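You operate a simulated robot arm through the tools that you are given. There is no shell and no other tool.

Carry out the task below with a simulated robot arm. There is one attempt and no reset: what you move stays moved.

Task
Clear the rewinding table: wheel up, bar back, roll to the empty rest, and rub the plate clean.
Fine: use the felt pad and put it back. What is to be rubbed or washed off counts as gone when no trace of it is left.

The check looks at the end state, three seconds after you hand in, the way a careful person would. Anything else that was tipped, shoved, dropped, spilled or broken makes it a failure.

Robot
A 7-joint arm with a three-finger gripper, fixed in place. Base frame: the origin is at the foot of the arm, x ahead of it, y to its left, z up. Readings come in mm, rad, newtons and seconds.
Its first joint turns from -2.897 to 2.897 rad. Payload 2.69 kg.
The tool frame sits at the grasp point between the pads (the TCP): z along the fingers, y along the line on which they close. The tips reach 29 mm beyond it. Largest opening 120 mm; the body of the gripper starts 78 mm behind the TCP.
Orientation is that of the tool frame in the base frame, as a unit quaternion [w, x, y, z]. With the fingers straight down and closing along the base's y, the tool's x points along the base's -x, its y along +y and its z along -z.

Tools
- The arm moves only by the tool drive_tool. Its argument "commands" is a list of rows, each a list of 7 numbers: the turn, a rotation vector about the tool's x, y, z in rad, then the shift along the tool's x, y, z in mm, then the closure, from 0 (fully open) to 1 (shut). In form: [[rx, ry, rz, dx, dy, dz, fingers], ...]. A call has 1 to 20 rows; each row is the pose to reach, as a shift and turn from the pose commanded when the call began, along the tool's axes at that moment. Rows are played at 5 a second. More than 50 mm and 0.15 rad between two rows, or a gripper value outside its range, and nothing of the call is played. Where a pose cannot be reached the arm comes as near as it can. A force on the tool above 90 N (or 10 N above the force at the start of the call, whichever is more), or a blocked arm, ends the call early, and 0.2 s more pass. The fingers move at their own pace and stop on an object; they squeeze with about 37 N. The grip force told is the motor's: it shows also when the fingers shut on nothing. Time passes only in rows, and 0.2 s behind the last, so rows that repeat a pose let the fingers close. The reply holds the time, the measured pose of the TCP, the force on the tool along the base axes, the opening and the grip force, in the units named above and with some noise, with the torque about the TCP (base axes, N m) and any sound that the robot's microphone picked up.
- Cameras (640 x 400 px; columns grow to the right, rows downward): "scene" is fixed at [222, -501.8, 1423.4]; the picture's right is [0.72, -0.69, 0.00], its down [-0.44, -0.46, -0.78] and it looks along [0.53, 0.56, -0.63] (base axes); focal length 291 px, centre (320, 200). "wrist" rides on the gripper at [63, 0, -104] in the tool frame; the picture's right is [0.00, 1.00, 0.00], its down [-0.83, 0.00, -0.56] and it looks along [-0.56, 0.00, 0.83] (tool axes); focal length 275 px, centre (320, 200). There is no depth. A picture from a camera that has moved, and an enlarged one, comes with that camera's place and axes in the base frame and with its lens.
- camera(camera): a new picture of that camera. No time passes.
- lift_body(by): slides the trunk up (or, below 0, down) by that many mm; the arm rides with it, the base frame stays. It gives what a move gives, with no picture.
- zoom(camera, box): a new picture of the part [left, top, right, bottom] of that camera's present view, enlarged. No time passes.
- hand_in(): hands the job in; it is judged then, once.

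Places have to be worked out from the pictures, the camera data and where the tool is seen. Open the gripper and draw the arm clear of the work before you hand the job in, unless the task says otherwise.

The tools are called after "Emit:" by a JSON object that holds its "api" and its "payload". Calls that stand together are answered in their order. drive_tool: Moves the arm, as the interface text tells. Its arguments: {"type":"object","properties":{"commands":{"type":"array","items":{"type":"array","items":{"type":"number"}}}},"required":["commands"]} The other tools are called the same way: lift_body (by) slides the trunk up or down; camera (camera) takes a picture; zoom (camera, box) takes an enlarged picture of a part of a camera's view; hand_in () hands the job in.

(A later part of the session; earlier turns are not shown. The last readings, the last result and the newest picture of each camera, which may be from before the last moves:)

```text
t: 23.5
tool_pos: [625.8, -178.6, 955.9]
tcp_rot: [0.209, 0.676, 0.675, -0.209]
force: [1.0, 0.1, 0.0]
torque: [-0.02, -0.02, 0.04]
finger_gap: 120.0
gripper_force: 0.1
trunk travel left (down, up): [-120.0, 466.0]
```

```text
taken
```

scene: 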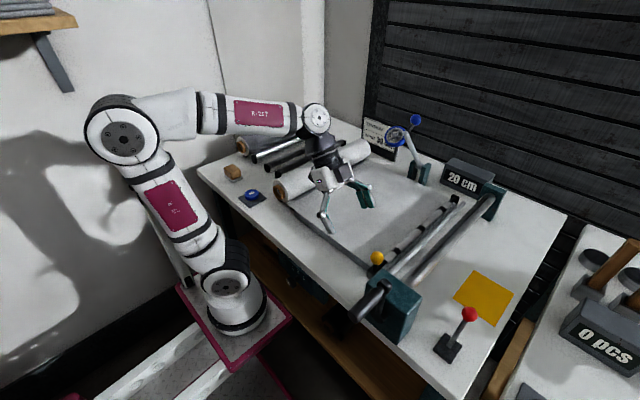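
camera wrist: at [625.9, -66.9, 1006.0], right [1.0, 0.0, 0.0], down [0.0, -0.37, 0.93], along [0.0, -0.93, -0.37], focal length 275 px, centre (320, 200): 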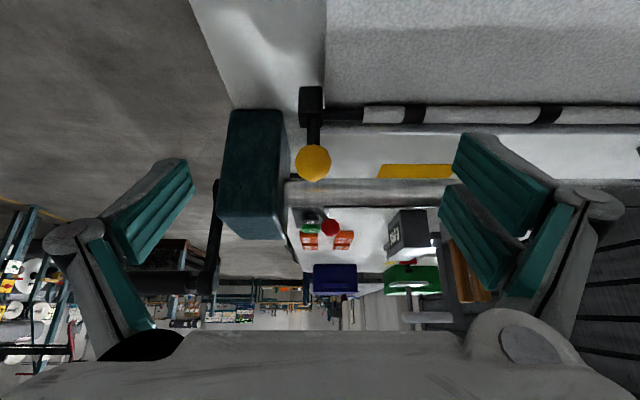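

Emit:
{"api": "zoom", "payload": {"camera": "wrist", "box": [270, 70, 430, 190]}}

Emit:
{"api": "zoom", "payload": {"camera": "wrist", "box": [400, 60, 640, 210]}}

```text
3.33 times, centred on (350, 130) of wrist
camera zoom: at [625.9, -66.9, 1006.0], right [1.0, 0.0, 0.0], down [0.0, -0.37, 0.93], along [0.0, -0.93, -0.37], focal length 918 px, centre (220, 433)
```

zoom: 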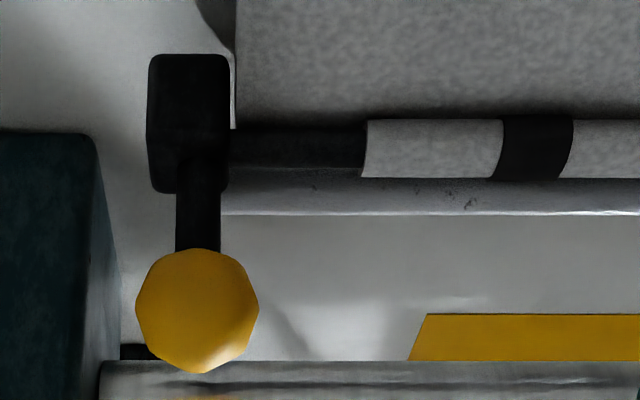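

```text
2.67 times, centred on (520, 135) of wrist
camera zoom: at [625.9, -66.9, 1006.0], right [1.0, 0.0, 0.0], down [0.0, -0.37, 0.93], along [0.0, -0.93, -0.37], focal length 734 px, centre (-213, 373)
```

zoom: 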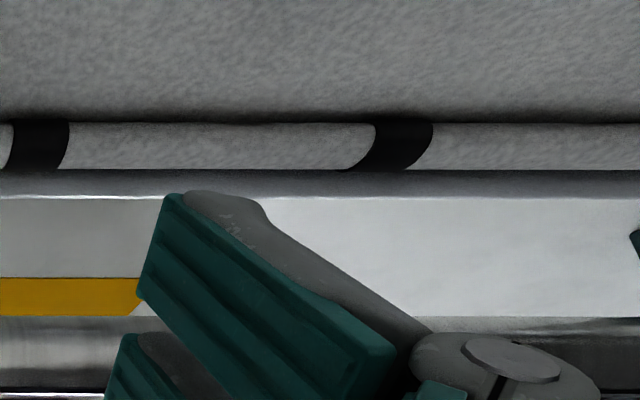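

The bar's end block is not standing on the table; the whole bar seems to ride over the plate with fabric-textured sleeves, so it may slide or turn. I bring the tool upright above the yellow ball at about [620.5, -273, 888], jaws closing along x, to grip it and feel which way it moves.

Emit:
{"api": "drive_tool", "payload": {"commands": [[0, 0.12, 0, -16, -1, 10, 0], [0, 0.24, 0, -32, -2, 20, 0.2], [0, 0.36, 0, -48, -3, 30, 0.4], [0, 0.48, 0, -64, -4, 40, 0.5], [0, 0.6, 0, -80.2, -5.3, 49.9, 0.5], [0, 0.6, 0, -80.2, -5.3, 49.9, 0.5]]}}

Emit:
{"api": "camera", "payload": {"camera": "wrist"}}

Emit:
{"api": "zoom", "payload": {"camera": "scene", "box": [330, 200, 450, 300]}}

```text
t: 24.9
tool_pos: [618.4, -275.1, 959.4]
tcp_rot: [-0.001, 0.707, 0.707, 0.001]
force: [0.6, -0.9, -0.1]
torque: [0.0, -0.01, -0.01]
finger_gap: 60.0
gripper_force: 0.0
trunk travel left (down, up): [-120.0, 466.0]
```

```text
taken
camera wrist: at [618.4, -211.5, 1064.9], right [1.0, 0.01, 0.0], down [0.0, -0.83, 0.55], along [0.0, -0.55, -0.83], focal length 275 px, centre (320, 200)
```

wrist: 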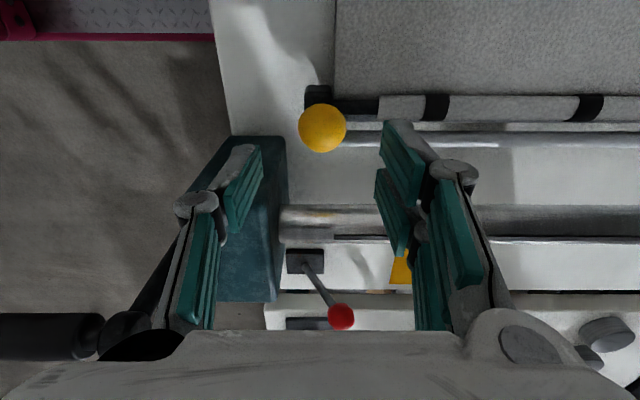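

```text
4.00 times, centred on (390, 250) of scene
camera zoom: at [222.0, -501.8, 1423.4], right [0.72, -0.69, 0.0], down [-0.44, -0.46, -0.78], along [0.53, 0.56, -0.63], focal length 1164 px, centre (40, 0)
```

zoom: 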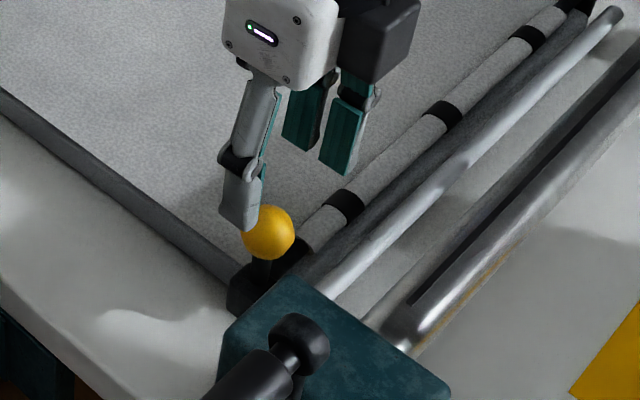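

The yellow ball is at [620, -272, 889], right below the jaws. I descend 68 mm and close on it.

Emit:
{"api": "drive_tool", "payload": {"commands": [[0, 0, 0, 2.6, 1.6, 35, 0.5], [0, 0, 0, 2.6, 1.6, 60, 0.5], [0, 0, 0, 2.6, 1.6, 68, 0.5], [0, 0, 0, 2.6, 1.6, 68, 0.8], [0, 0, 0, 2.6, 1.6, 68, 1], [0, 0, 0, 2.6, 1.6, 68, 1]]}}

Emit:
{"api": "zoom", "payload": {"camera": "wrist", "box": [200, 40, 440, 240]}}

```text
t: 26.3
tool_pos: [620.6, -272.4, 892.0]
tcp_rot: [-0.001, 0.708, 0.706, -0.002]
force: [-23.8, -0.3, -2.0]
torque: [-0.06, 0.06, -0.06]
finger_gap: 29.4
gripper_force: 44.9
trunk travel left (down, up): [-120.0, 466.0]
```

```text
2.00 times, centred on (320, 140) of wrist
camera zoom: at [620.1, -209.3, 996.4], right [1.0, 0.0, 0.0], down [0.0, -0.83, 0.56], along [0.0, -0.56, -0.83], focal length 551 px, centre (320, 320)
```

zoom: 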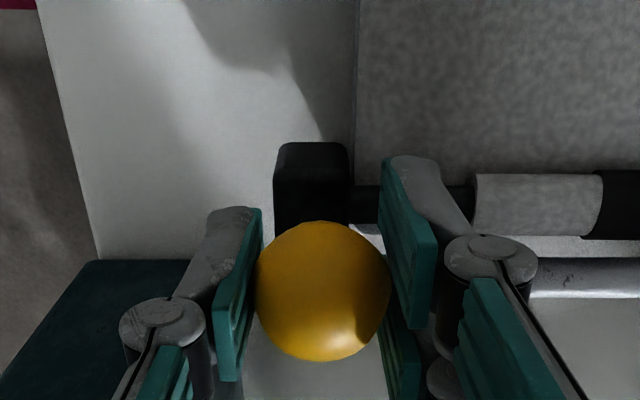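

The ball is gripped with a side load of -24 N in x, so I relieve by a few mm in -x and then test a small move in +y.

Emit:
{"api": "drive_tool", "payload": {"commands": [[0, 0, 0, 0, -3, 0, 1], [0, 0, 0, 0, -5, 0, 1], [0, 0, 0, 0, -5, 0, 1]]}}

Emit:
{"api": "drive_tool", "payload": {"commands": [[0, 0, 0, 3, 0, 0, 1], [0, 0, 0, 6, 0, 0, 1], [0, 0, 0, 8, 0, 0, 1], [0, 0, 0, 8, 0, 0, 1]]}}

Emit:
{"api": "zoom", "payload": {"camera": "scene", "box": [330, 180, 470, 300]}}

```text
t: 27.1
tool_pos: [619.9, -272.5, 891.4]
tcp_rot: [0.004, 0.706, 0.709, 0.001]
force: [24.5, 0.3, 8.8]
torque: [0.64, -0.23, 0.04]
finger_gap: 29.3
gripper_force: 45.2
trunk travel left (down, up): [-120.0, 466.0]
```

```text
t: 28.1
tool_pos: [619.3, -265.7, 891.6]
tcp_rot: [0.003, 0.707, 0.707, 0.002]
force: [46.2, 0.4, 8.3]
torque: [-0.36, -0.01, 0.16]
finger_gap: 29.5
gripper_force: 44.8
trunk travel left (down, up): [-120.0, 466.0]
```

```text
3.33 times, centred on (400, 240) of scene
camera zoom: at [222.0, -501.8, 1423.4], right [0.72, -0.69, 0.0], down [-0.44, -0.46, -0.78], along [0.53, 0.56, -0.63], focal length 970 px, centre (53, 67)
```

zoom: 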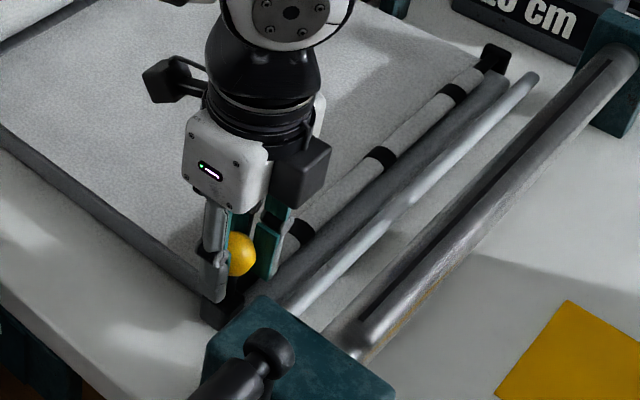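

It moves freely in y (0.4 N). I relieve the x load by +4 mm and move 20 mm further in +y, then look whether it slides or turns.

Emit:
{"api": "drive_tool", "payload": {"commands": [[0, 0, 0, 3, 2, 0, 1], [0, 0, 0, 8, 4, 0, 1], [0, 0, 0, 14, 4, 0, 1], [0, 0, 0, 20, 4, 0, 1], [0, 0, 0, 20, 4, 0, 1]]}}

Emit:
{"api": "zoom", "payload": {"camera": "scene", "box": [330, 180, 470, 300]}}

Emit:
{"api": "camera", "payload": {"camera": "wrist"}}

```text
t: 29.3
tool_pos: [620.5, -243.5, 891.2]
tcp_rot: [0.001, 0.707, 0.707, 0.0]
force: [17.1, -0.5, 21.0]
torque: [-0.38, -0.15, -0.17]
finger_gap: 29.4
gripper_force: 44.9
trunk travel left (down, up): [-120.0, 466.0]
```

```text
3.33 times, centred on (400, 240) of scene
camera zoom: at [222.0, -501.8, 1423.4], right [0.72, -0.69, 0.0], down [-0.44, -0.46, -0.78], along [0.53, 0.56, -0.63], focal length 970 px, centre (53, 67)
```

zoom: 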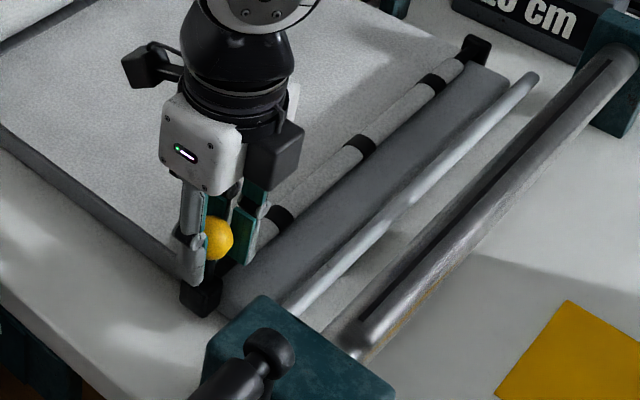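

```text
taken
camera wrist: at [619.5, -180.5, 996.2], right [1.0, 0.0, 0.0], down [0.0, -0.83, 0.56], along [0.0, -0.56, -0.83], focal length 275 px, centre (320, 200)
```

wrist: 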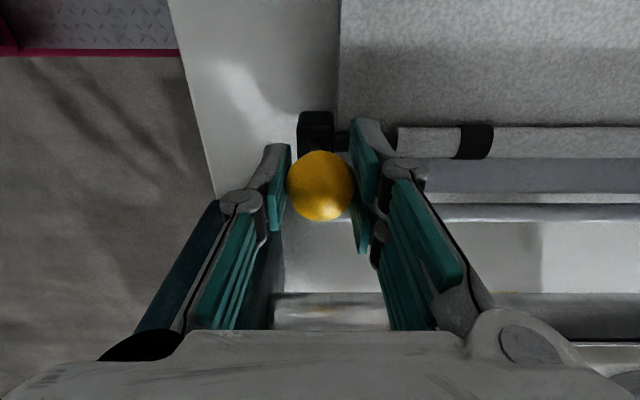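

The bar slides along y and the fabric retracts with it, exposing the plate. So "back" is toward the roll. I ease up 2 mm and slide it on, in steps, watching the force.

Emit:
{"api": "drive_tool", "payload": {"commands": [[0, 0, 0, 10, 1, -2, 1], [0, 0, 0, 30, 1, -2, 1], [0, 0, 0, 50, 1, -2, 1], [0, 0, 0, 70, 1, -2, 1], [0, 0, 0, 90, 1, -2, 1], [0, 0, 0, 110, 1, -2, 1], [0, 0, 0, 130, 1, -2, 1], [0, 0, 0, 150, 1, -2, 1], [0, 0, 0, 150, 1, -2, 1]]}}

Emit:
{"api": "zoom", "payload": {"camera": "scene", "box": [240, 120, 480, 300]}}

Emit:
{"api": "camera", "payload": {"camera": "wrist"}}

```text
t: 31.3
tool_pos: [619.9, -91.4, 893.5]
tcp_rot: [-0.001, 0.707, 0.707, -0.001]
force: [-17.8, 0.3, -32.3]
torque: [-0.05, 0.07, 0.06]
finger_gap: 29.7
gripper_force: 45.1
trunk travel left (down, up): [-120.0, 466.0]
```

```text
2.22 times, centred on (360, 210) of scene
camera zoom: at [222.0, -501.8, 1423.4], right [0.72, -0.69, 0.0], down [-0.44, -0.46, -0.78], along [0.53, 0.56, -0.63], focal length 646 px, centre (231, 178)
```

zoom: 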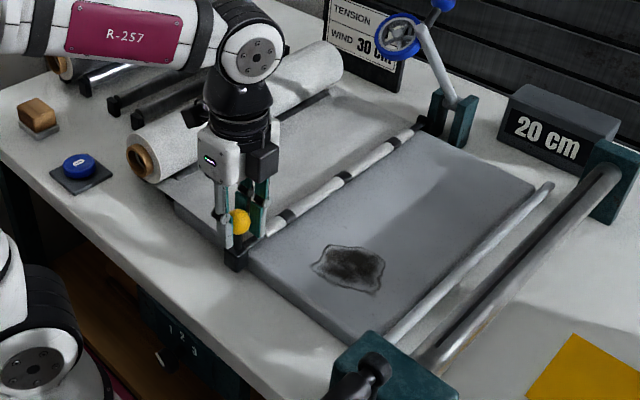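

```text
taken
camera wrist: at [620.1, -28.7, 999.0], right [1.0, 0.01, 0.0], down [0.01, -0.83, 0.55], along [0.0, -0.55, -0.83], focal length 275 px, centre (320, 200)
```

wrist: 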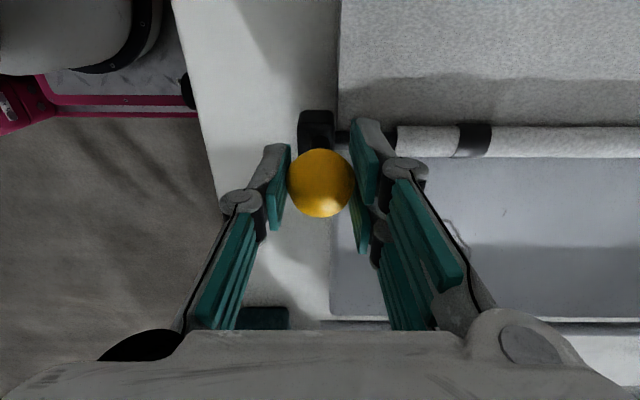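

A dark stain is now exposed on the plate. I keep sliding the bar back toward the roll, with small relief in x and z.

Emit:
{"api": "drive_tool", "payload": {"commands": [[0, 0, 0, 10, -1.5, 1.5, 1], [0, 0, 0, 30, -1.5, 1.5, 1], [0, 0, 0, 50, -1.5, 1.5, 1], [0, 0, 0, 70, -1.5, 1.5, 1], [0, 0, 0, 90, -1.5, 1.5, 1], [0, 0, 0, 90, -1.5, 1.5, 1]]}}

Emit:
{"api": "zoom", "payload": {"camera": "scene", "box": [240, 120, 480, 300]}}

Emit:
{"api": "camera", "payload": {"camera": "wrist"}}

```text
t: 32.7
tool_pos: [619.5, -5.7, 895.5]
tcp_rot: [0.002, 0.707, 0.707, 0.002]
force: [-7.6, -0.5, 32.5]
torque: [-0.07, 0.09, -0.04]
finger_gap: 29.6
gripper_force: 45.0
trunk travel left (down, up): [-120.0, 466.0]
```

```text
2.22 times, centred on (360, 210) of scene
camera zoom: at [222.0, -501.8, 1423.4], right [0.72, -0.69, 0.0], down [-0.44, -0.46, -0.78], along [0.53, 0.56, -0.63], focal length 646 px, centre (231, 178)
```

zoom: 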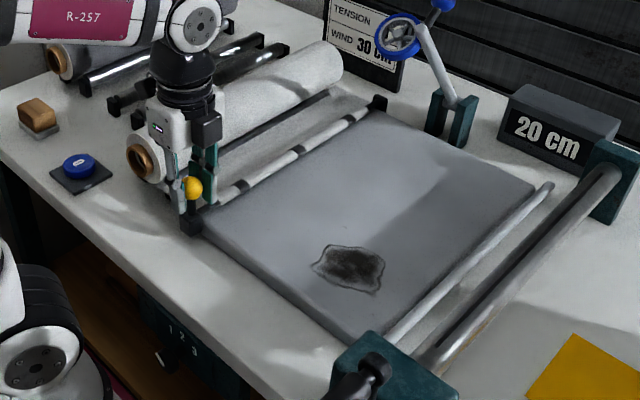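

```text
taken
camera wrist: at [619.1, 58.5, 998.0], right [1.0, 0.01, 0.01], down [0.0, -0.83, 0.56], along [0.01, -0.56, -0.83], focal length 275 px, centre (320, 200)
```

wrist: 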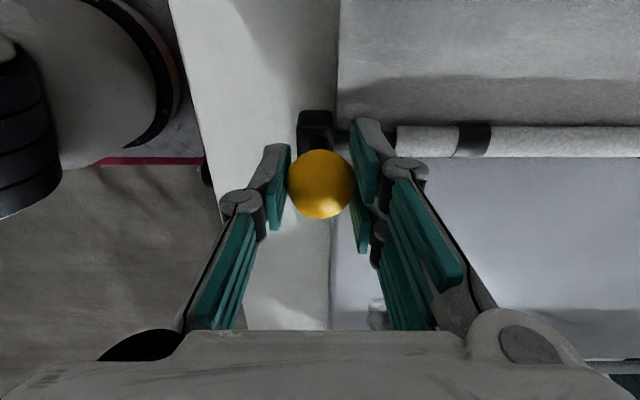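

Still free. I go on in 10 mm steps toward the roll side until it meets its stop, keeping the fingers clear of the roll (its face is near y 75).

Emit:
{"api": "drive_tool", "payload": {"commands": [[0, 0, 0, 5, -0.5, -2, 1], [0, 0, 0, 12, -0.5, -2, 1], [0, 0, 0, 19, -0.5, -2, 1], [0, 0, 0, 26, -0.5, -2, 1], [0, 0, 0, 26, -0.5, -2, 1]]}}

Emit:
{"api": "zoom", "payload": {"camera": "scene", "box": [240, 110, 400, 230]}}

Emit:
{"api": "camera", "payload": {"camera": "wrist"}}

```text
t: 33.9
tool_pos: [619.4, 22.9, 893.2]
tcp_rot: [-0.001, 0.707, 0.707, -0.001]
force: [12.3, -0.1, -33.7]
torque: [0.24, -0.03, -0.1]
finger_gap: 29.5
gripper_force: 44.8
trunk travel left (down, up): [-120.0, 466.0]
```

```text
3.33 times, centred on (320, 170) of scene
camera zoom: at [222.0, -501.8, 1423.4], right [0.72, -0.69, 0.0], down [-0.44, -0.46, -0.78], along [0.53, 0.56, -0.63], focal length 970 px, centre (320, 300)
```

zoom: 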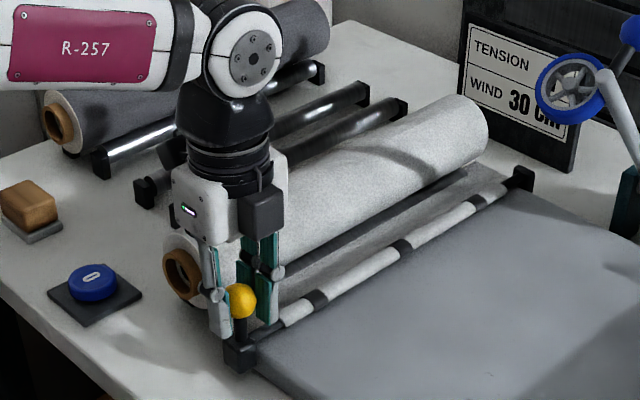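

```text
taken
camera wrist: at [619.8, 85.7, 998.0], right [1.0, 0.0, 0.0], down [0.01, -0.83, 0.56], along [0.0, -0.56, -0.83], focal length 275 px, centre (320, 200)
```

wrist: 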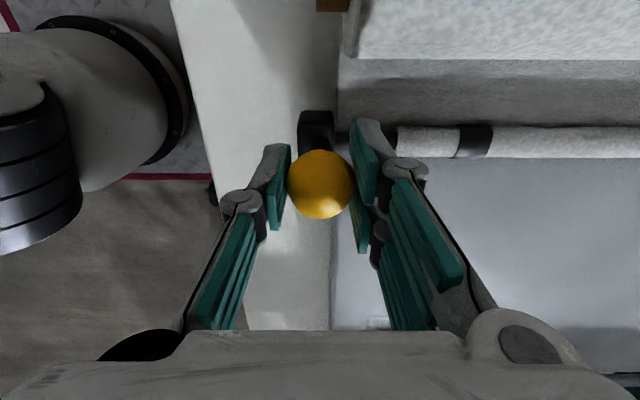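

Still free at y 23 with fabric remaining between bar and roll. I continue with 4 mm steps.

Emit:
{"api": "drive_tool", "payload": {"commands": [[0, 0, 0, 4, 0.5, 1, 1], [0, 0, 0, 8, 0.5, 1, 1], [0, 0, 0, 12, 0.5, 1, 1], [0, 0, 0, 12, 0.5, 1, 1]]}}

Emit:
{"api": "camera", "payload": {"camera": "wrist"}}

Emit:
{"api": "zoom", "payload": {"camera": "scene", "box": [260, 130, 400, 230]}}

```text
t: 34.9
tool_pos: [619.4, 34.1, 894.8]
tcp_rot: [-0.001, 0.706, 0.708, 0.0]
force: [4.0, -0.9, -19.9]
torque: [-0.14, 0.17, -0.07]
finger_gap: 29.5
gripper_force: 44.9
trunk travel left (down, up): [-120.0, 466.0]
```

```text
taken
camera wrist: at [619.5, 98.2, 998.1], right [1.0, 0.01, 0.0], down [0.0, -0.83, 0.56], along [0.0, -0.56, -0.83], focal length 275 px, centre (320, 200)
```

wrist: 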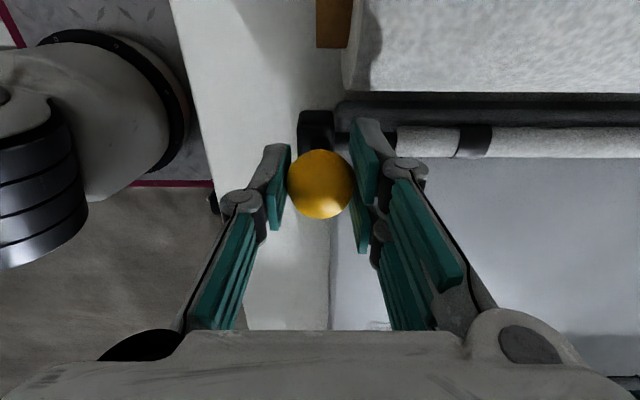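

```text
4.00 times, centred on (330, 180) of scene
camera zoom: at [222.0, -501.8, 1423.4], right [0.72, -0.69, 0.0], down [-0.44, -0.46, -0.78], along [0.53, 0.56, -0.63], focal length 1164 px, centre (280, 280)
```

zoom: 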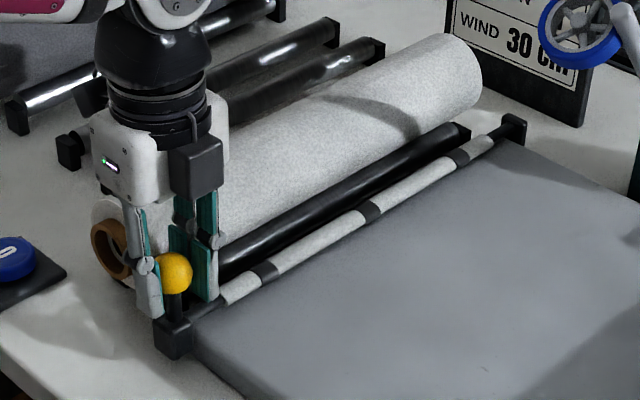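

The fabric is fully back on the roll now and the bar is near its end. I push gently a few mm more to seat it against its stop.

Emit:
{"api": "drive_tool", "payload": {"commands": [[0, 0, 0, 3, 0, 0.7, 1], [0, 0, 0, 6, 0, 0.7, 1], [0, 0, 0, 6, 0, 0.7, 1]]}}

```text
t: 35.7
tool_pos: [619.7, 37.7, 894.2]
tcp_rot: [0.003, 0.707, 0.708, 0.0]
force: [4.0, -37.5, 12.0]
torque: [-0.13, -0.04, -0.02]
finger_gap: 29.3
gripper_force: 44.9
trunk travel left (down, up): [-120.0, 466.0]
```

It is at its stop (-37 N in y). I ease back 3 mm, open the jaws and rise straight up.

Emit:
{"api": "drive_tool", "payload": {"commands": [[0, 0, 0, -3, 0, 0, 1], [0, 0, 0, -3.5, 0, 0, 1], [0, 0, 0, -3.5, 0, 0, 0.6], [0, 0, 0, -3.5, 0, 0, 0.6], [0, 0, 0, -3.5, 0, -40, 0.6], [0, 0, 0, -3.5, 0, -85, 0.6], [0, 0, 0, -3.5, 0, -130, 0.6]]}}

Emit:
{"api": "camera", "payload": {"camera": "wrist"}}

Emit:
{"api": "camera", "payload": {"camera": "scene"}}

```text
t: 37.3
tool_pos: [619.3, 39.1, 1022.9]
tcp_rot: [0.0, 0.707, 0.707, 0.0]
force: [0.3, -0.4, -0.5]
torque: [0.02, 0.05, 0.01]
finger_gap: 48.0
gripper_force: 0.0
trunk travel left (down, up): [-120.0, 466.0]
```

```text
taken
camera wrist: at [619.0, 103.1, 1127.2], right [1.0, 0.01, 0.0], down [0.0, -0.83, 0.56], along [0.0, -0.56, -0.83], focal length 275 px, centre (320, 200)
```

wrist: 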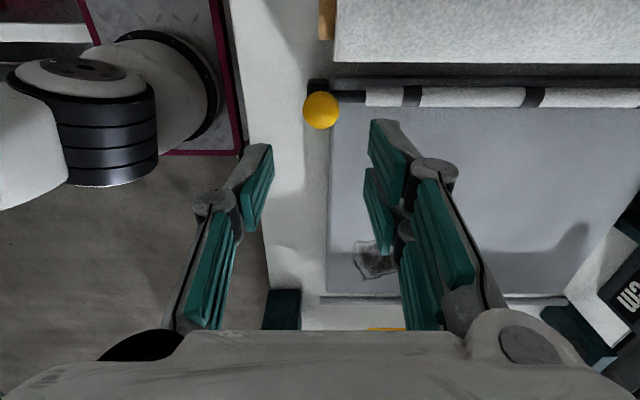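

```text
taken
```

scene: 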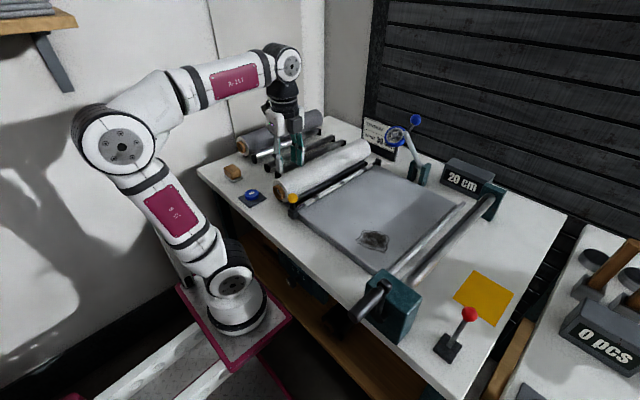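

The bar is home at its stop with the ball at y about 38. Next is the roll: I turn the tool back (jaws closing along y) and move over the rests for measuring pictures.

Emit:
{"api": "drive_tool", "payload": {"commands": [[0, 0, -0.143, 5, 2, -20, 0.4], [0, 0, -0.286, 25, 4, -40, 0.2], [0, 0, -0.428, 45, 6, -57, 0], [0, 0, -0.571, 65, 8, -57, 0], [0, 0, -0.714, 85, 10, -57, 0], [0, 0, -0.857, 100, 12, -57, 0], [0, 0, -1.0, 115, 14, -57, 0], [0, 0, -1.142, 125, 16, -57, 0], [0, 0, -1.285, 135, 18, -57, 0], [0, 0, -1.428, 145, 20, -57, 0], [0, 0, -1.571, 151, 21, -57, 0]]}}

Emit:
{"api": "camera", "payload": {"camera": "wrist"}}

Emit:
{"api": "zoom", "payload": {"camera": "scene", "box": [210, 100, 410, 225]}}

```text
t: 39.7
tool_pos: [641.9, 187.4, 1080.1]
tcp_rot: [0.0, -0.001, 1.0, 0.0]
force: [-0.2, -0.1, 0.4]
torque: [0.02, -0.02, 0.01]
finger_gap: 119.9
gripper_force: 0.0
trunk travel left (down, up): [-120.0, 466.0]
```

```text
taken
camera wrist: at [577.9, 187.4, 1184.2], right [-0.01, 1.0, 0.0], down [0.83, 0.01, 0.56], along [0.56, 0.0, -0.83], focal length 275 px, centre (320, 200)
```

wrist: 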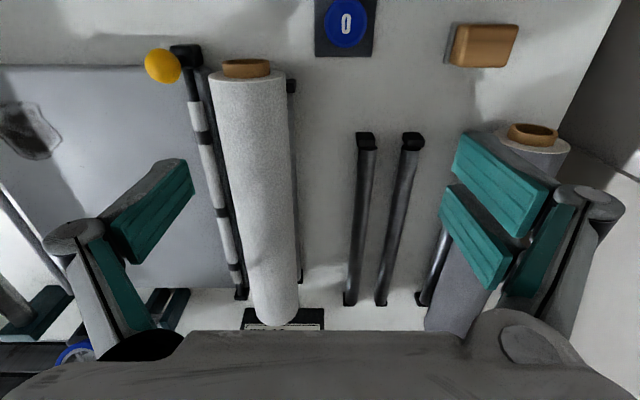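

```text
3.20 times, centred on (310, 162) of scene
camera zoom: at [222.0, -501.8, 1423.4], right [0.72, -0.69, 0.0], down [-0.44, -0.46, -0.78], along [0.53, 0.56, -0.63], focal length 931 px, centre (352, 320)
```

zoom: 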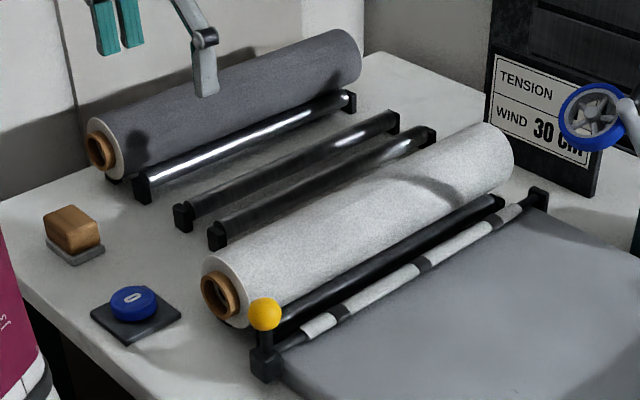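

Emit:
{"api": "zoom", "payload": {"camera": "wrist", "box": [190, 40, 450, 200]}}

Emit:
{"api": "zoom", "payload": {"camera": "wrist", "box": [220, 200, 460, 340]}}

Emit:
{"api": "zoom", "payload": {"camera": "scene", "box": [225, 110, 345, 185]}}

Emit:
{"api": "zoom", "payload": {"camera": "scene", "box": [260, 135, 380, 210]}}

```text
2.46 times, centred on (320, 120) of wrist
camera zoom: at [577.9, 187.4, 1184.2], right [-0.01, 1.0, 0.0], down [0.83, 0.01, 0.56], along [0.56, 0.0, -0.83], focal length 678 px, centre (320, 397)
```

zoom: 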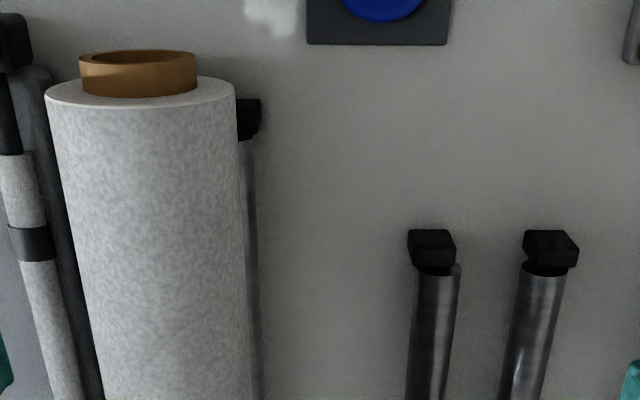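

```text
2.67 times, centred on (340, 270) of wrist
camera zoom: at [577.9, 187.4, 1184.2], right [-0.01, 1.0, 0.0], down [0.83, 0.01, 0.56], along [0.56, 0.0, -0.83], focal length 734 px, centre (267, 13)
```

zoom: 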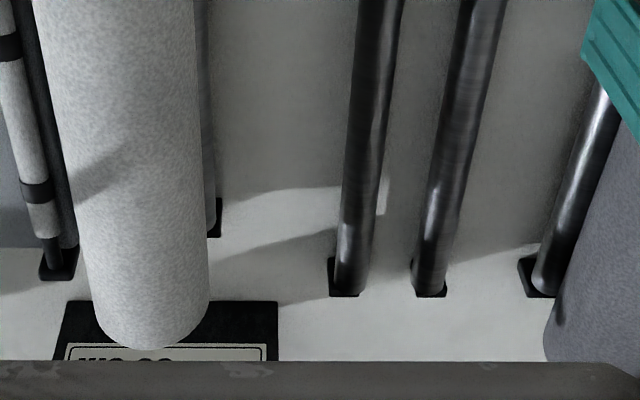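

```text
5.33 times, centred on (285, 148) of scene
camera zoom: at [222.0, -501.8, 1423.4], right [0.72, -0.69, 0.0], down [-0.44, -0.46, -0.78], along [0.53, 0.56, -0.63], focal length 1551 px, centre (507, 480)
```

zoom: 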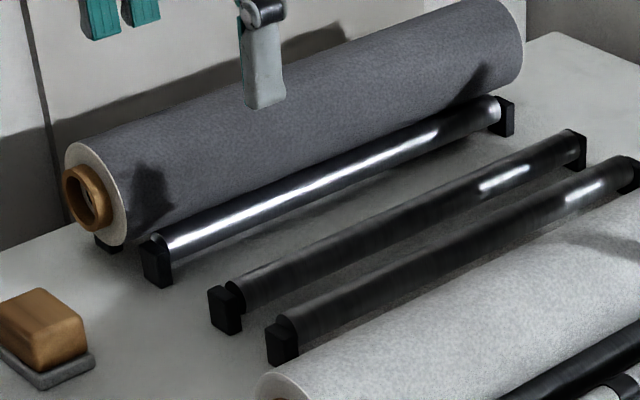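

```text
5.33 times, centred on (320, 172) of scene
camera zoom: at [222.0, -501.8, 1423.4], right [0.72, -0.69, 0.0], down [-0.44, -0.46, -0.78], along [0.53, 0.56, -0.63], focal length 1551 px, centre (320, 347)
```

zoom: 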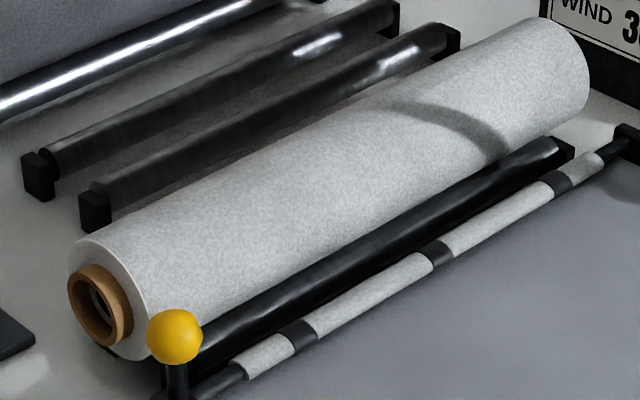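

Measured: the white roll's axis is y ≈ 109.5, z ≈ 868, diameter ≈ 82, body x 631–1030 (centre 830); the empty rest's rollers are at y ≈ 250 and 310 with blocks at x 718 and 1067 (centre about [892, 280]). I move above the roll's middle to centre on it.

Emit:
{"api": "drive_tool", "payload": {"commands": [[0, 0, 0, -37, -15, 20, 0], [0, 0, 0, -75, -31, 40, 0], [0, 0, 0, -113, -46, 60, 0.1], [0, 0, 0, -150, -62, 80, 0.167], [0, 0, 0, -188, -77.4, 95, 0.167], [0, 0, 0, -188, -77.4, 95, 0.167]]}}

Emit:
{"api": "camera", "payload": {"camera": "wrist"}}

Emit:
{"api": "zoom", "payload": {"camera": "scene", "box": [240, 90, 420, 210]}}

```text
t: 41.1
tool_pos: [829.4, 115.5, 984.3]
tcp_rot: [0.001, 0.001, 1.0, 0.0]
force: [-0.8, 0.2, 0.5]
torque: [0.0, -0.03, 0.0]
finger_gap: 100.2
gripper_force: 0.0
trunk travel left (down, up): [-120.0, 466.0]
```

```text
taken
camera wrist: at [766.4, 114.1, 1088.8], right [-0.01, 1.0, 0.0], down [0.83, 0.0, 0.56], along [0.56, 0.0, -0.83], focal length 275 px, centre (320, 200)
```

wrist: 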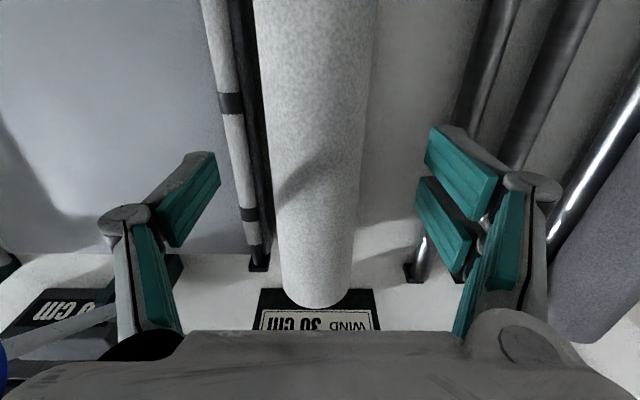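

```text
3.33 times, centred on (330, 150) of scene
camera zoom: at [222.0, -501.8, 1423.4], right [0.72, -0.69, 0.0], down [-0.44, -0.46, -0.78], along [0.53, 0.56, -0.63], focal length 970 px, centre (287, 367)
```

zoom: 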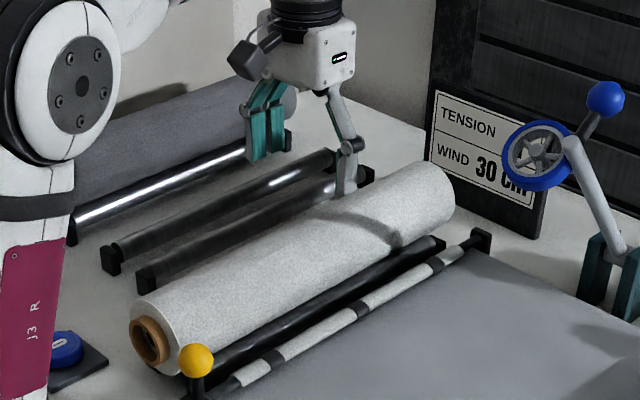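

Roll axis is at y ≈ 111.5. I centre on it and descend so that the tips stop at about z 853, above the cradle rollers and the bar.

Emit:
{"api": "drive_tool", "payload": {"commands": [[0, 0, 0, 0, -3, 30, 0.167], [0, 0, 0, 0, -3.5, 60, 0.167], [0, 0, 0, 0, -3.5, 85, 0.167], [0, 0, 0, 0, -3.5, 102, 0.167], [0, 0, 0, 0, -3.5, 102, 0.167]]}}

Emit:
{"api": "camera", "payload": {"camera": "wrist"}}

Emit:
{"api": "zoom", "payload": {"camera": "scene", "box": [280, 110, 400, 190]}}

```text
t: 42.3
tool_pos: [829.5, 107.6, 882.6]
tcp_rot: [0.001, 0.0, 1.0, 0.0]
force: [0.2, 1.1, 0.5]
torque: [0.02, 0.01, 0.01]
finger_gap: 99.8
gripper_force: 0.1
trunk travel left (down, up): [-120.0, 466.0]
```

```text
taken
camera wrist: at [765.8, 107.4, 986.4], right [-0.01, 1.0, 0.0], down [0.83, 0.0, 0.56], along [0.56, 0.0, -0.83], focal length 275 px, centre (320, 200)
```

wrist: 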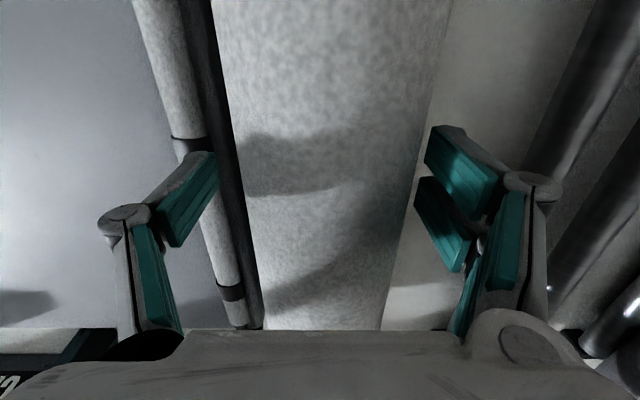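

```text
5.00 times, centred on (340, 150) of scene
camera zoom: at [222.0, -501.8, 1423.4], right [0.72, -0.69, 0.0], down [-0.44, -0.46, -0.78], along [0.53, 0.56, -0.63], focal length 1454 px, centre (220, 450)
```

zoom: 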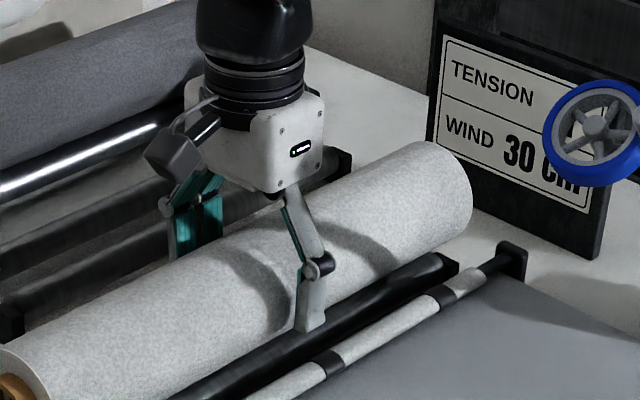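

The roll's axis is about 3.5 mm to +y of the tool. I correct and close on the roll.

Emit:
{"api": "drive_tool", "payload": {"commands": [[0, 0, 0, 0, 3.5, 0, 0.167], [0, 0, 0, 0, 3.5, 0, 0.3], [0, 0, 0, 0, 3.5, 0, 0.6], [0, 0, 0, 0, 3.5, 0, 1], [0, 0, 0, 0, 3.5, 0, 1]]}}

Emit:
{"api": "camera", "payload": {"camera": "wrist"}}

```text
t: 43.5
tool_pos: [828.5, 111.1, 883.0]
tcp_rot: [0.001, 0.0, 1.0, 0.0]
force: [-2.8, 1.8, 1.7]
torque: [-0.07, -1.06, 0.27]
finger_gap: 79.2
gripper_force: 37.0
trunk travel left (down, up): [-120.0, 466.0]
```

```text
taken
camera wrist: at [766.0, 110.6, 987.5], right [-0.01, 1.0, 0.0], down [0.83, 0.0, 0.56], along [0.56, 0.0, -0.83], focal length 275 px, centre (320, 200)
```

wrist: 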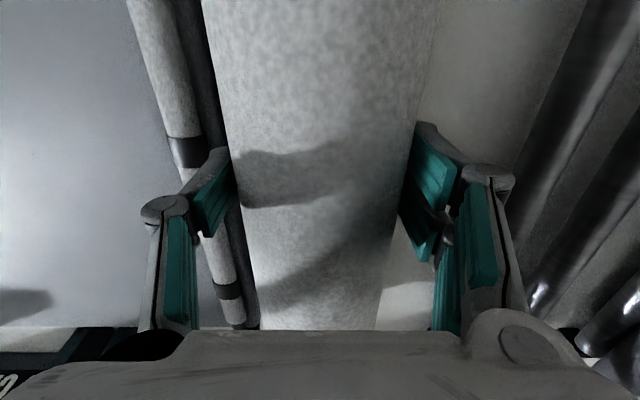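

Held, gap 79 mm. I lift 15 mm slowly and check the weight and balance.

Emit:
{"api": "drive_tool", "payload": {"commands": [[0, 0, 0, 0, 0, -5, 1], [0, 0, 0, 0, 0, -10, 1], [0, 0, 0, 0, 0, -15, 1], [0, 0, 0, 0, 0, -15, 1], [0, 0, 0, 0, 0, -15, 1]]}}

Emit:
{"api": "zoom", "payload": {"camera": "scene", "box": [240, 110, 400, 210]}}

```text
t: 44.7
tool_pos: [827.9, 110.5, 898.7]
tcp_rot: [0.0, -0.001, 1.0, 0.0]
force: [-0.1, -0.2, -4.7]
torque: [0.01, -0.01, 0.01]
finger_gap: 79.1
gripper_force: 37.2
trunk travel left (down, up): [-120.0, 466.0]
```

```text
4.00 times, centred on (320, 160) of scene
camera zoom: at [222.0, -501.8, 1423.4], right [0.72, -0.69, 0.0], down [-0.44, -0.46, -0.78], along [0.53, 0.56, -0.63], focal length 1164 px, centre (320, 360)
```

zoom: 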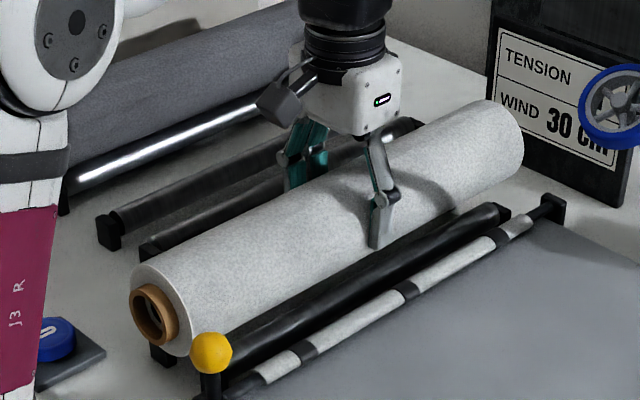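

It weighs about 4.7 N and balances well. I lift it another 55 mm, then carry it to above the empty rest (dx +64, dy +169.5).

Emit:
{"api": "drive_tool", "payload": {"commands": [[0, 0, 0, 0, 0, -20, 1], [0, 0, 0, 0, 0, -40, 1], [0, 0, 0, 0, 0, -55, 1], [0, 0, 0, -5, 15, -55, 1], [0, 0, 0, -12, 33, -55, 1], [0, 0, 0, -19, 52, -55, 1], [0, 0, 0, -26, 71, -55, 1], [0, 0, 0, -33, 90, -55, 1], [0, 0, 0, -40, 109, -55, 1], [0, 0, 0, -47, 128, -55, 1], [0, 0, 0, -54, 147, -55, 1], [0, 0, 0, -60, 162, -55, 1], [0, 0, 0, -64, 169.5, -55, 1], [0, 0, 0, -64, 169.5, -55, 1], [0, 0, 0, -64, 169.5, -55, 1]]}}

Emit:
{"api": "camera", "payload": {"camera": "wrist"}}

Emit:
{"api": "zoom", "payload": {"camera": "scene", "box": [200, 80, 400, 205]}}

```text
t: 47.9
tool_pos: [892.3, 278.3, 953.7]
tcp_rot: [0.0, 0.0, 1.0, 0.0]
force: [0.4, 0.5, -4.6]
torque: [0.04, -0.01, 0.0]
finger_gap: 79.3
gripper_force: 36.4
trunk travel left (down, up): [-120.0, 466.0]
```

```text
taken
camera wrist: at [829.2, 279.7, 1058.5], right [-0.01, 1.0, 0.0], down [0.83, 0.0, 0.56], along [0.56, 0.0, -0.83], focal length 275 px, centre (320, 200)
```

wrist: 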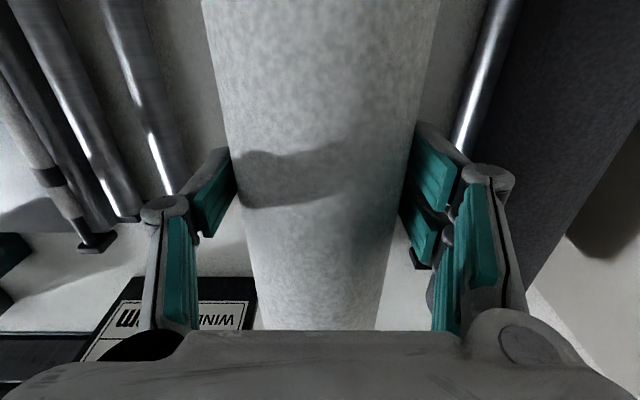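

```text
3.20 times, centred on (300, 142) of scene
camera zoom: at [222.0, -501.8, 1423.4], right [0.72, -0.69, 0.0], down [-0.44, -0.46, -0.78], along [0.53, 0.56, -0.63], focal length 931 px, centre (384, 384)
```

zoom: 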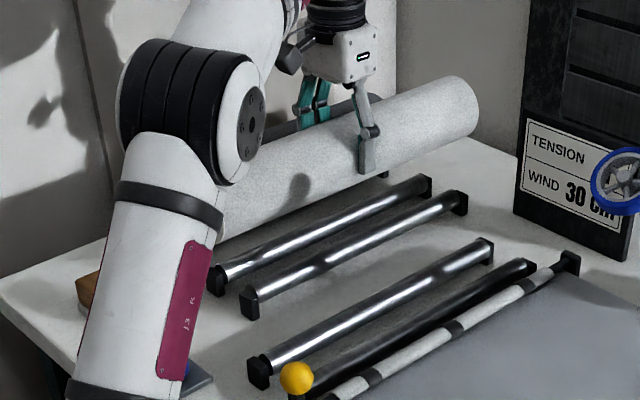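

The roll hangs level above the rest. Before lowering I check the rest's alignment under it with enlarged views.

Emit:
{"api": "zoom", "payload": {"camera": "wrist", "box": [0, 0, 240, 260]}}

Emit:
{"api": "zoom", "payload": {"camera": "scene", "box": [255, 110, 375, 215]}}

Emit:
{"api": "zoom", "payload": {"camera": "wrist", "box": [380, 0, 640, 300]}}

```text
1.54 times, centred on (120, 130) of wrist
camera zoom: at [829.2, 279.7, 1058.5], right [-0.01, 1.0, 0.0], down [0.83, 0.0, 0.56], along [0.56, 0.0, -0.83], focal length 424 px, centre (628, 308)
```

zoom: 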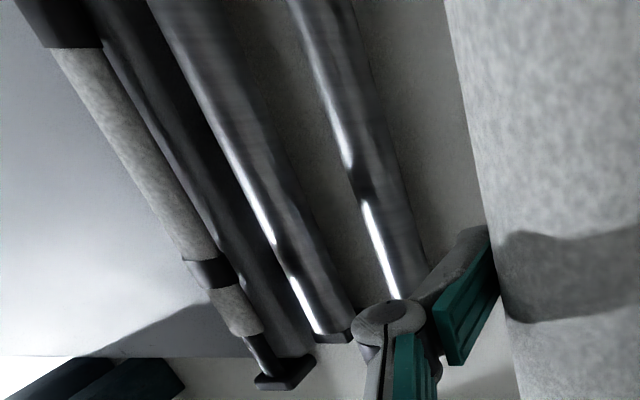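

```text
3.81 times, centred on (315, 162) of scene
camera zoom: at [222.0, -501.8, 1423.4], right [0.72, -0.69, 0.0], down [-0.44, -0.46, -0.78], along [0.53, 0.56, -0.63], focal length 1108 px, centre (339, 343)
```

zoom: 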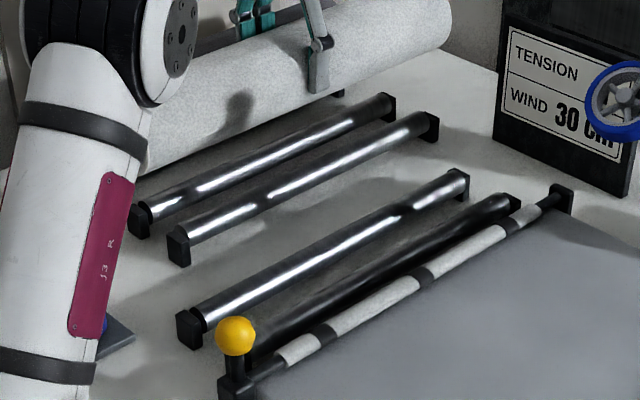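

```text
1.33 times, centred on (510, 150) of wrist
camera zoom: at [829.2, 279.7, 1058.5], right [-0.01, 1.0, 0.0], down [0.83, 0.0, 0.56], along [0.56, 0.0, -0.83], focal length 367 px, centre (67, 267)
```

zoom: 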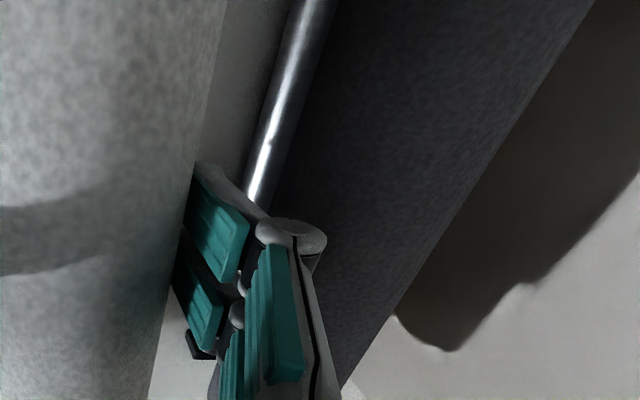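

Rest rollers measure y ≈ 254 and 314 (centre 284), same geometry as the cradle, so contact is expected at TCP z ≈ 883. I shift +5 in y and lower to just above contact.

Emit:
{"api": "drive_tool", "payload": {"commands": [[0, 0, 0, 0, 5, 5, 1], [0, 0, 0, 0, 5, 20, 1], [0, 0, 0, 0, 5, 35, 1], [0, 0, 0, 0, 5, 50, 1], [0, 0, 0, 0, 5, 60, 1], [0, 0, 0, 0, 5, 63, 1], [0, 0, 0, 0, 5, 63, 1]]}}

Emit:
{"api": "zoom", "payload": {"camera": "scene", "box": [230, 90, 380, 190]}}

Emit:
{"api": "camera", "payload": {"camera": "wrist"}}

```text
t: 49.5
tool_pos: [892.6, 283.9, 890.9]
tcp_rot: [-0.001, 0.001, 1.0, 0.0]
force: [0.1, -0.2, -5.4]
torque: [0.0, 0.01, 0.03]
finger_gap: 79.1
gripper_force: 37.0
trunk travel left (down, up): [-120.0, 466.0]
```

```text
4.00 times, centred on (305, 140) of scene
camera zoom: at [222.0, -501.8, 1423.4], right [0.72, -0.69, 0.0], down [-0.44, -0.46, -0.78], along [0.53, 0.56, -0.63], focal length 1164 px, centre (380, 440)
```

zoom: 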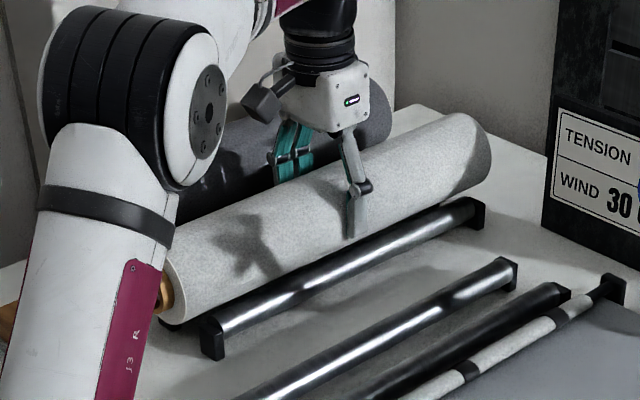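

```text
taken
camera wrist: at [829.4, 283.6, 994.6], right [-0.01, 1.0, 0.0], down [0.83, 0.0, 0.56], along [0.56, 0.0, -0.83], focal length 275 px, centre (320, 200)
```

wrist: 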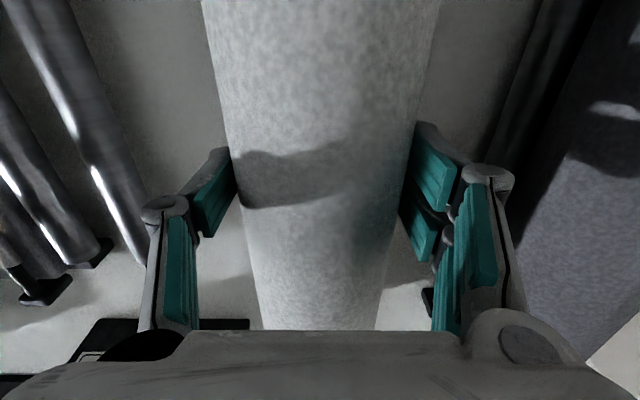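

The roll is almost down, no contact yet. I lower 4 mm more.

Emit:
{"api": "drive_tool", "payload": {"commands": [[0, 0, 0, 0, 0, 2, 1], [0, 0, 0, 0, 0, 4, 1], [0, 0, 0, 0, 0, 4, 1]]}}

Emit:
{"api": "drive_tool", "payload": {"commands": [[0, 0, 0, 0, 0, 1, 1], [0, 0, 0, 0, 0, 2, 1], [0, 0, 0, 0, 0, 2, 1]]}}

```text
t: 50.3
tool_pos: [892.7, 283.4, 886.5]
tcp_rot: [-0.001, -0.001, 1.0, 0.0]
force: [0.0, -0.9, -4.0]
torque: [0.01, 0.01, -0.01]
finger_gap: 79.1
gripper_force: 36.6
trunk travel left (down, up): [-120.0, 466.0]
```

```text
t: 51.1
tool_pos: [892.3, 283.0, 884.9]
tcp_rot: [0.0, 0.0, 1.0, 0.0]
force: [0.1, 0.4, -3.9]
torque: [0.0, 0.02, 0.0]
finger_gap: 79.0
gripper_force: 36.3
trunk travel left (down, up): [-120.0, 466.0]
```

Emit:
{"api": "drive_tool", "payload": {"commands": [[0, 0, 0, 0, 0, 1, 1], [0, 0, 0, 0, 0, 2.5, 1], [0, 0, 0, 0, 0, 2.5, 1]]}}

Emit:
{"api": "zoom", "payload": {"camera": "scene", "box": [250, 110, 370, 190]}}

```text
t: 51.9
tool_pos: [891.3, 285.6, 884.9]
tcp_rot: [0.001, 0.0, 1.0, 0.001]
force: [3.4, 3.4, 6.4]
torque: [0.0, 1.08, -0.39]
finger_gap: 79.3
gripper_force: 37.1
trunk travel left (down, up): [-120.0, 466.0]
```

```text
5.00 times, centred on (310, 150) of scene
camera zoom: at [222.0, -501.8, 1423.4], right [0.72, -0.69, 0.0], down [-0.44, -0.46, -0.78], along [0.53, 0.56, -0.63], focal length 1454 px, centre (370, 450)
```

zoom: 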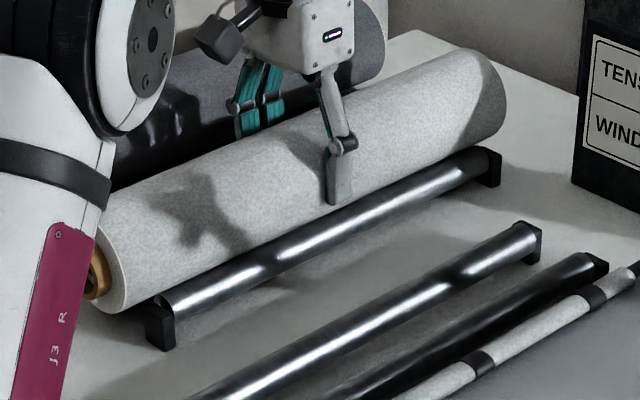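

Contact with the rest (+6 N). I open to 100 mm and rise straight up.

Emit:
{"api": "drive_tool", "payload": {"commands": [[0, 0, 0, 0, 0, 0, 0.3], [0, 0, 0, 0, 0, 0, 0.2], [0, 0, 0, 0, 0, 0, 0.167], [0, 0, 0, 0, 0, -30, 0.167], [0, 0, 0, 0, 0, -70, 0.167], [0, 0, 0, 0, 0, -110, 0.167], [0, 0, 0, 0, 0, -150, 0.167], [0, 0, 0, 0, 0, -190, 0.167]]}}

Emit:
{"api": "camera", "payload": {"camera": "wrist"}}

Emit:
{"api": "camera", "payload": {"camera": "scene"}}

```text
t: 53.7
tool_pos: [885.6, 283.4, 1035.9]
tcp_rot: [0.001, -0.001, 1.0, 0.0]
force: [-0.3, -0.2, 0.6]
torque: [-0.03, -0.03, -0.01]
finger_gap: 100.0
gripper_force: 0.0
out of reach, approached as far as the arm can: row 8
trunk travel left (down, up): [-120.0, 466.0]
```

```text
taken
camera wrist: at [822.2, 284.5, 1140.5], right [-0.01, 1.0, 0.0], down [0.83, 0.0, 0.56], along [0.56, 0.0, -0.83], focal length 275 px, centre (320, 200)
```

wrist: 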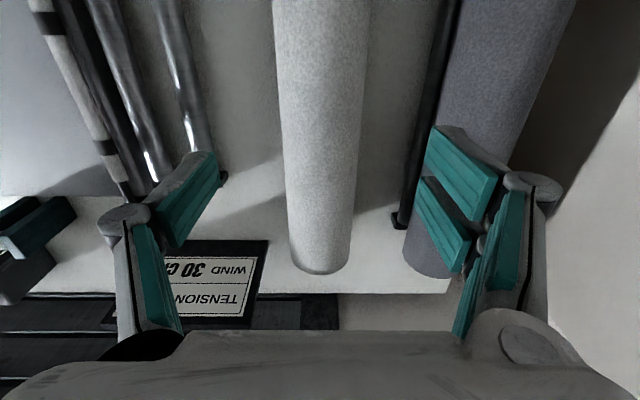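

```text
taken
```

scene: 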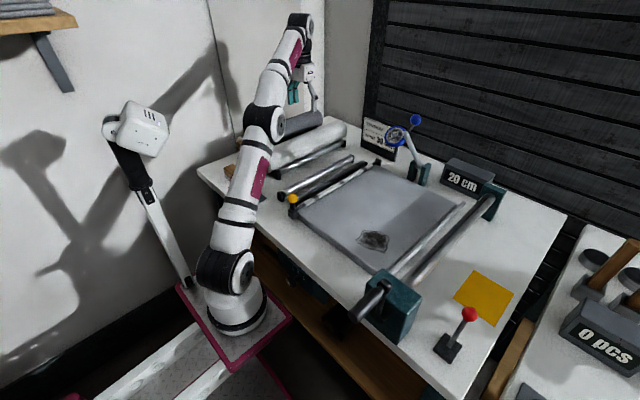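

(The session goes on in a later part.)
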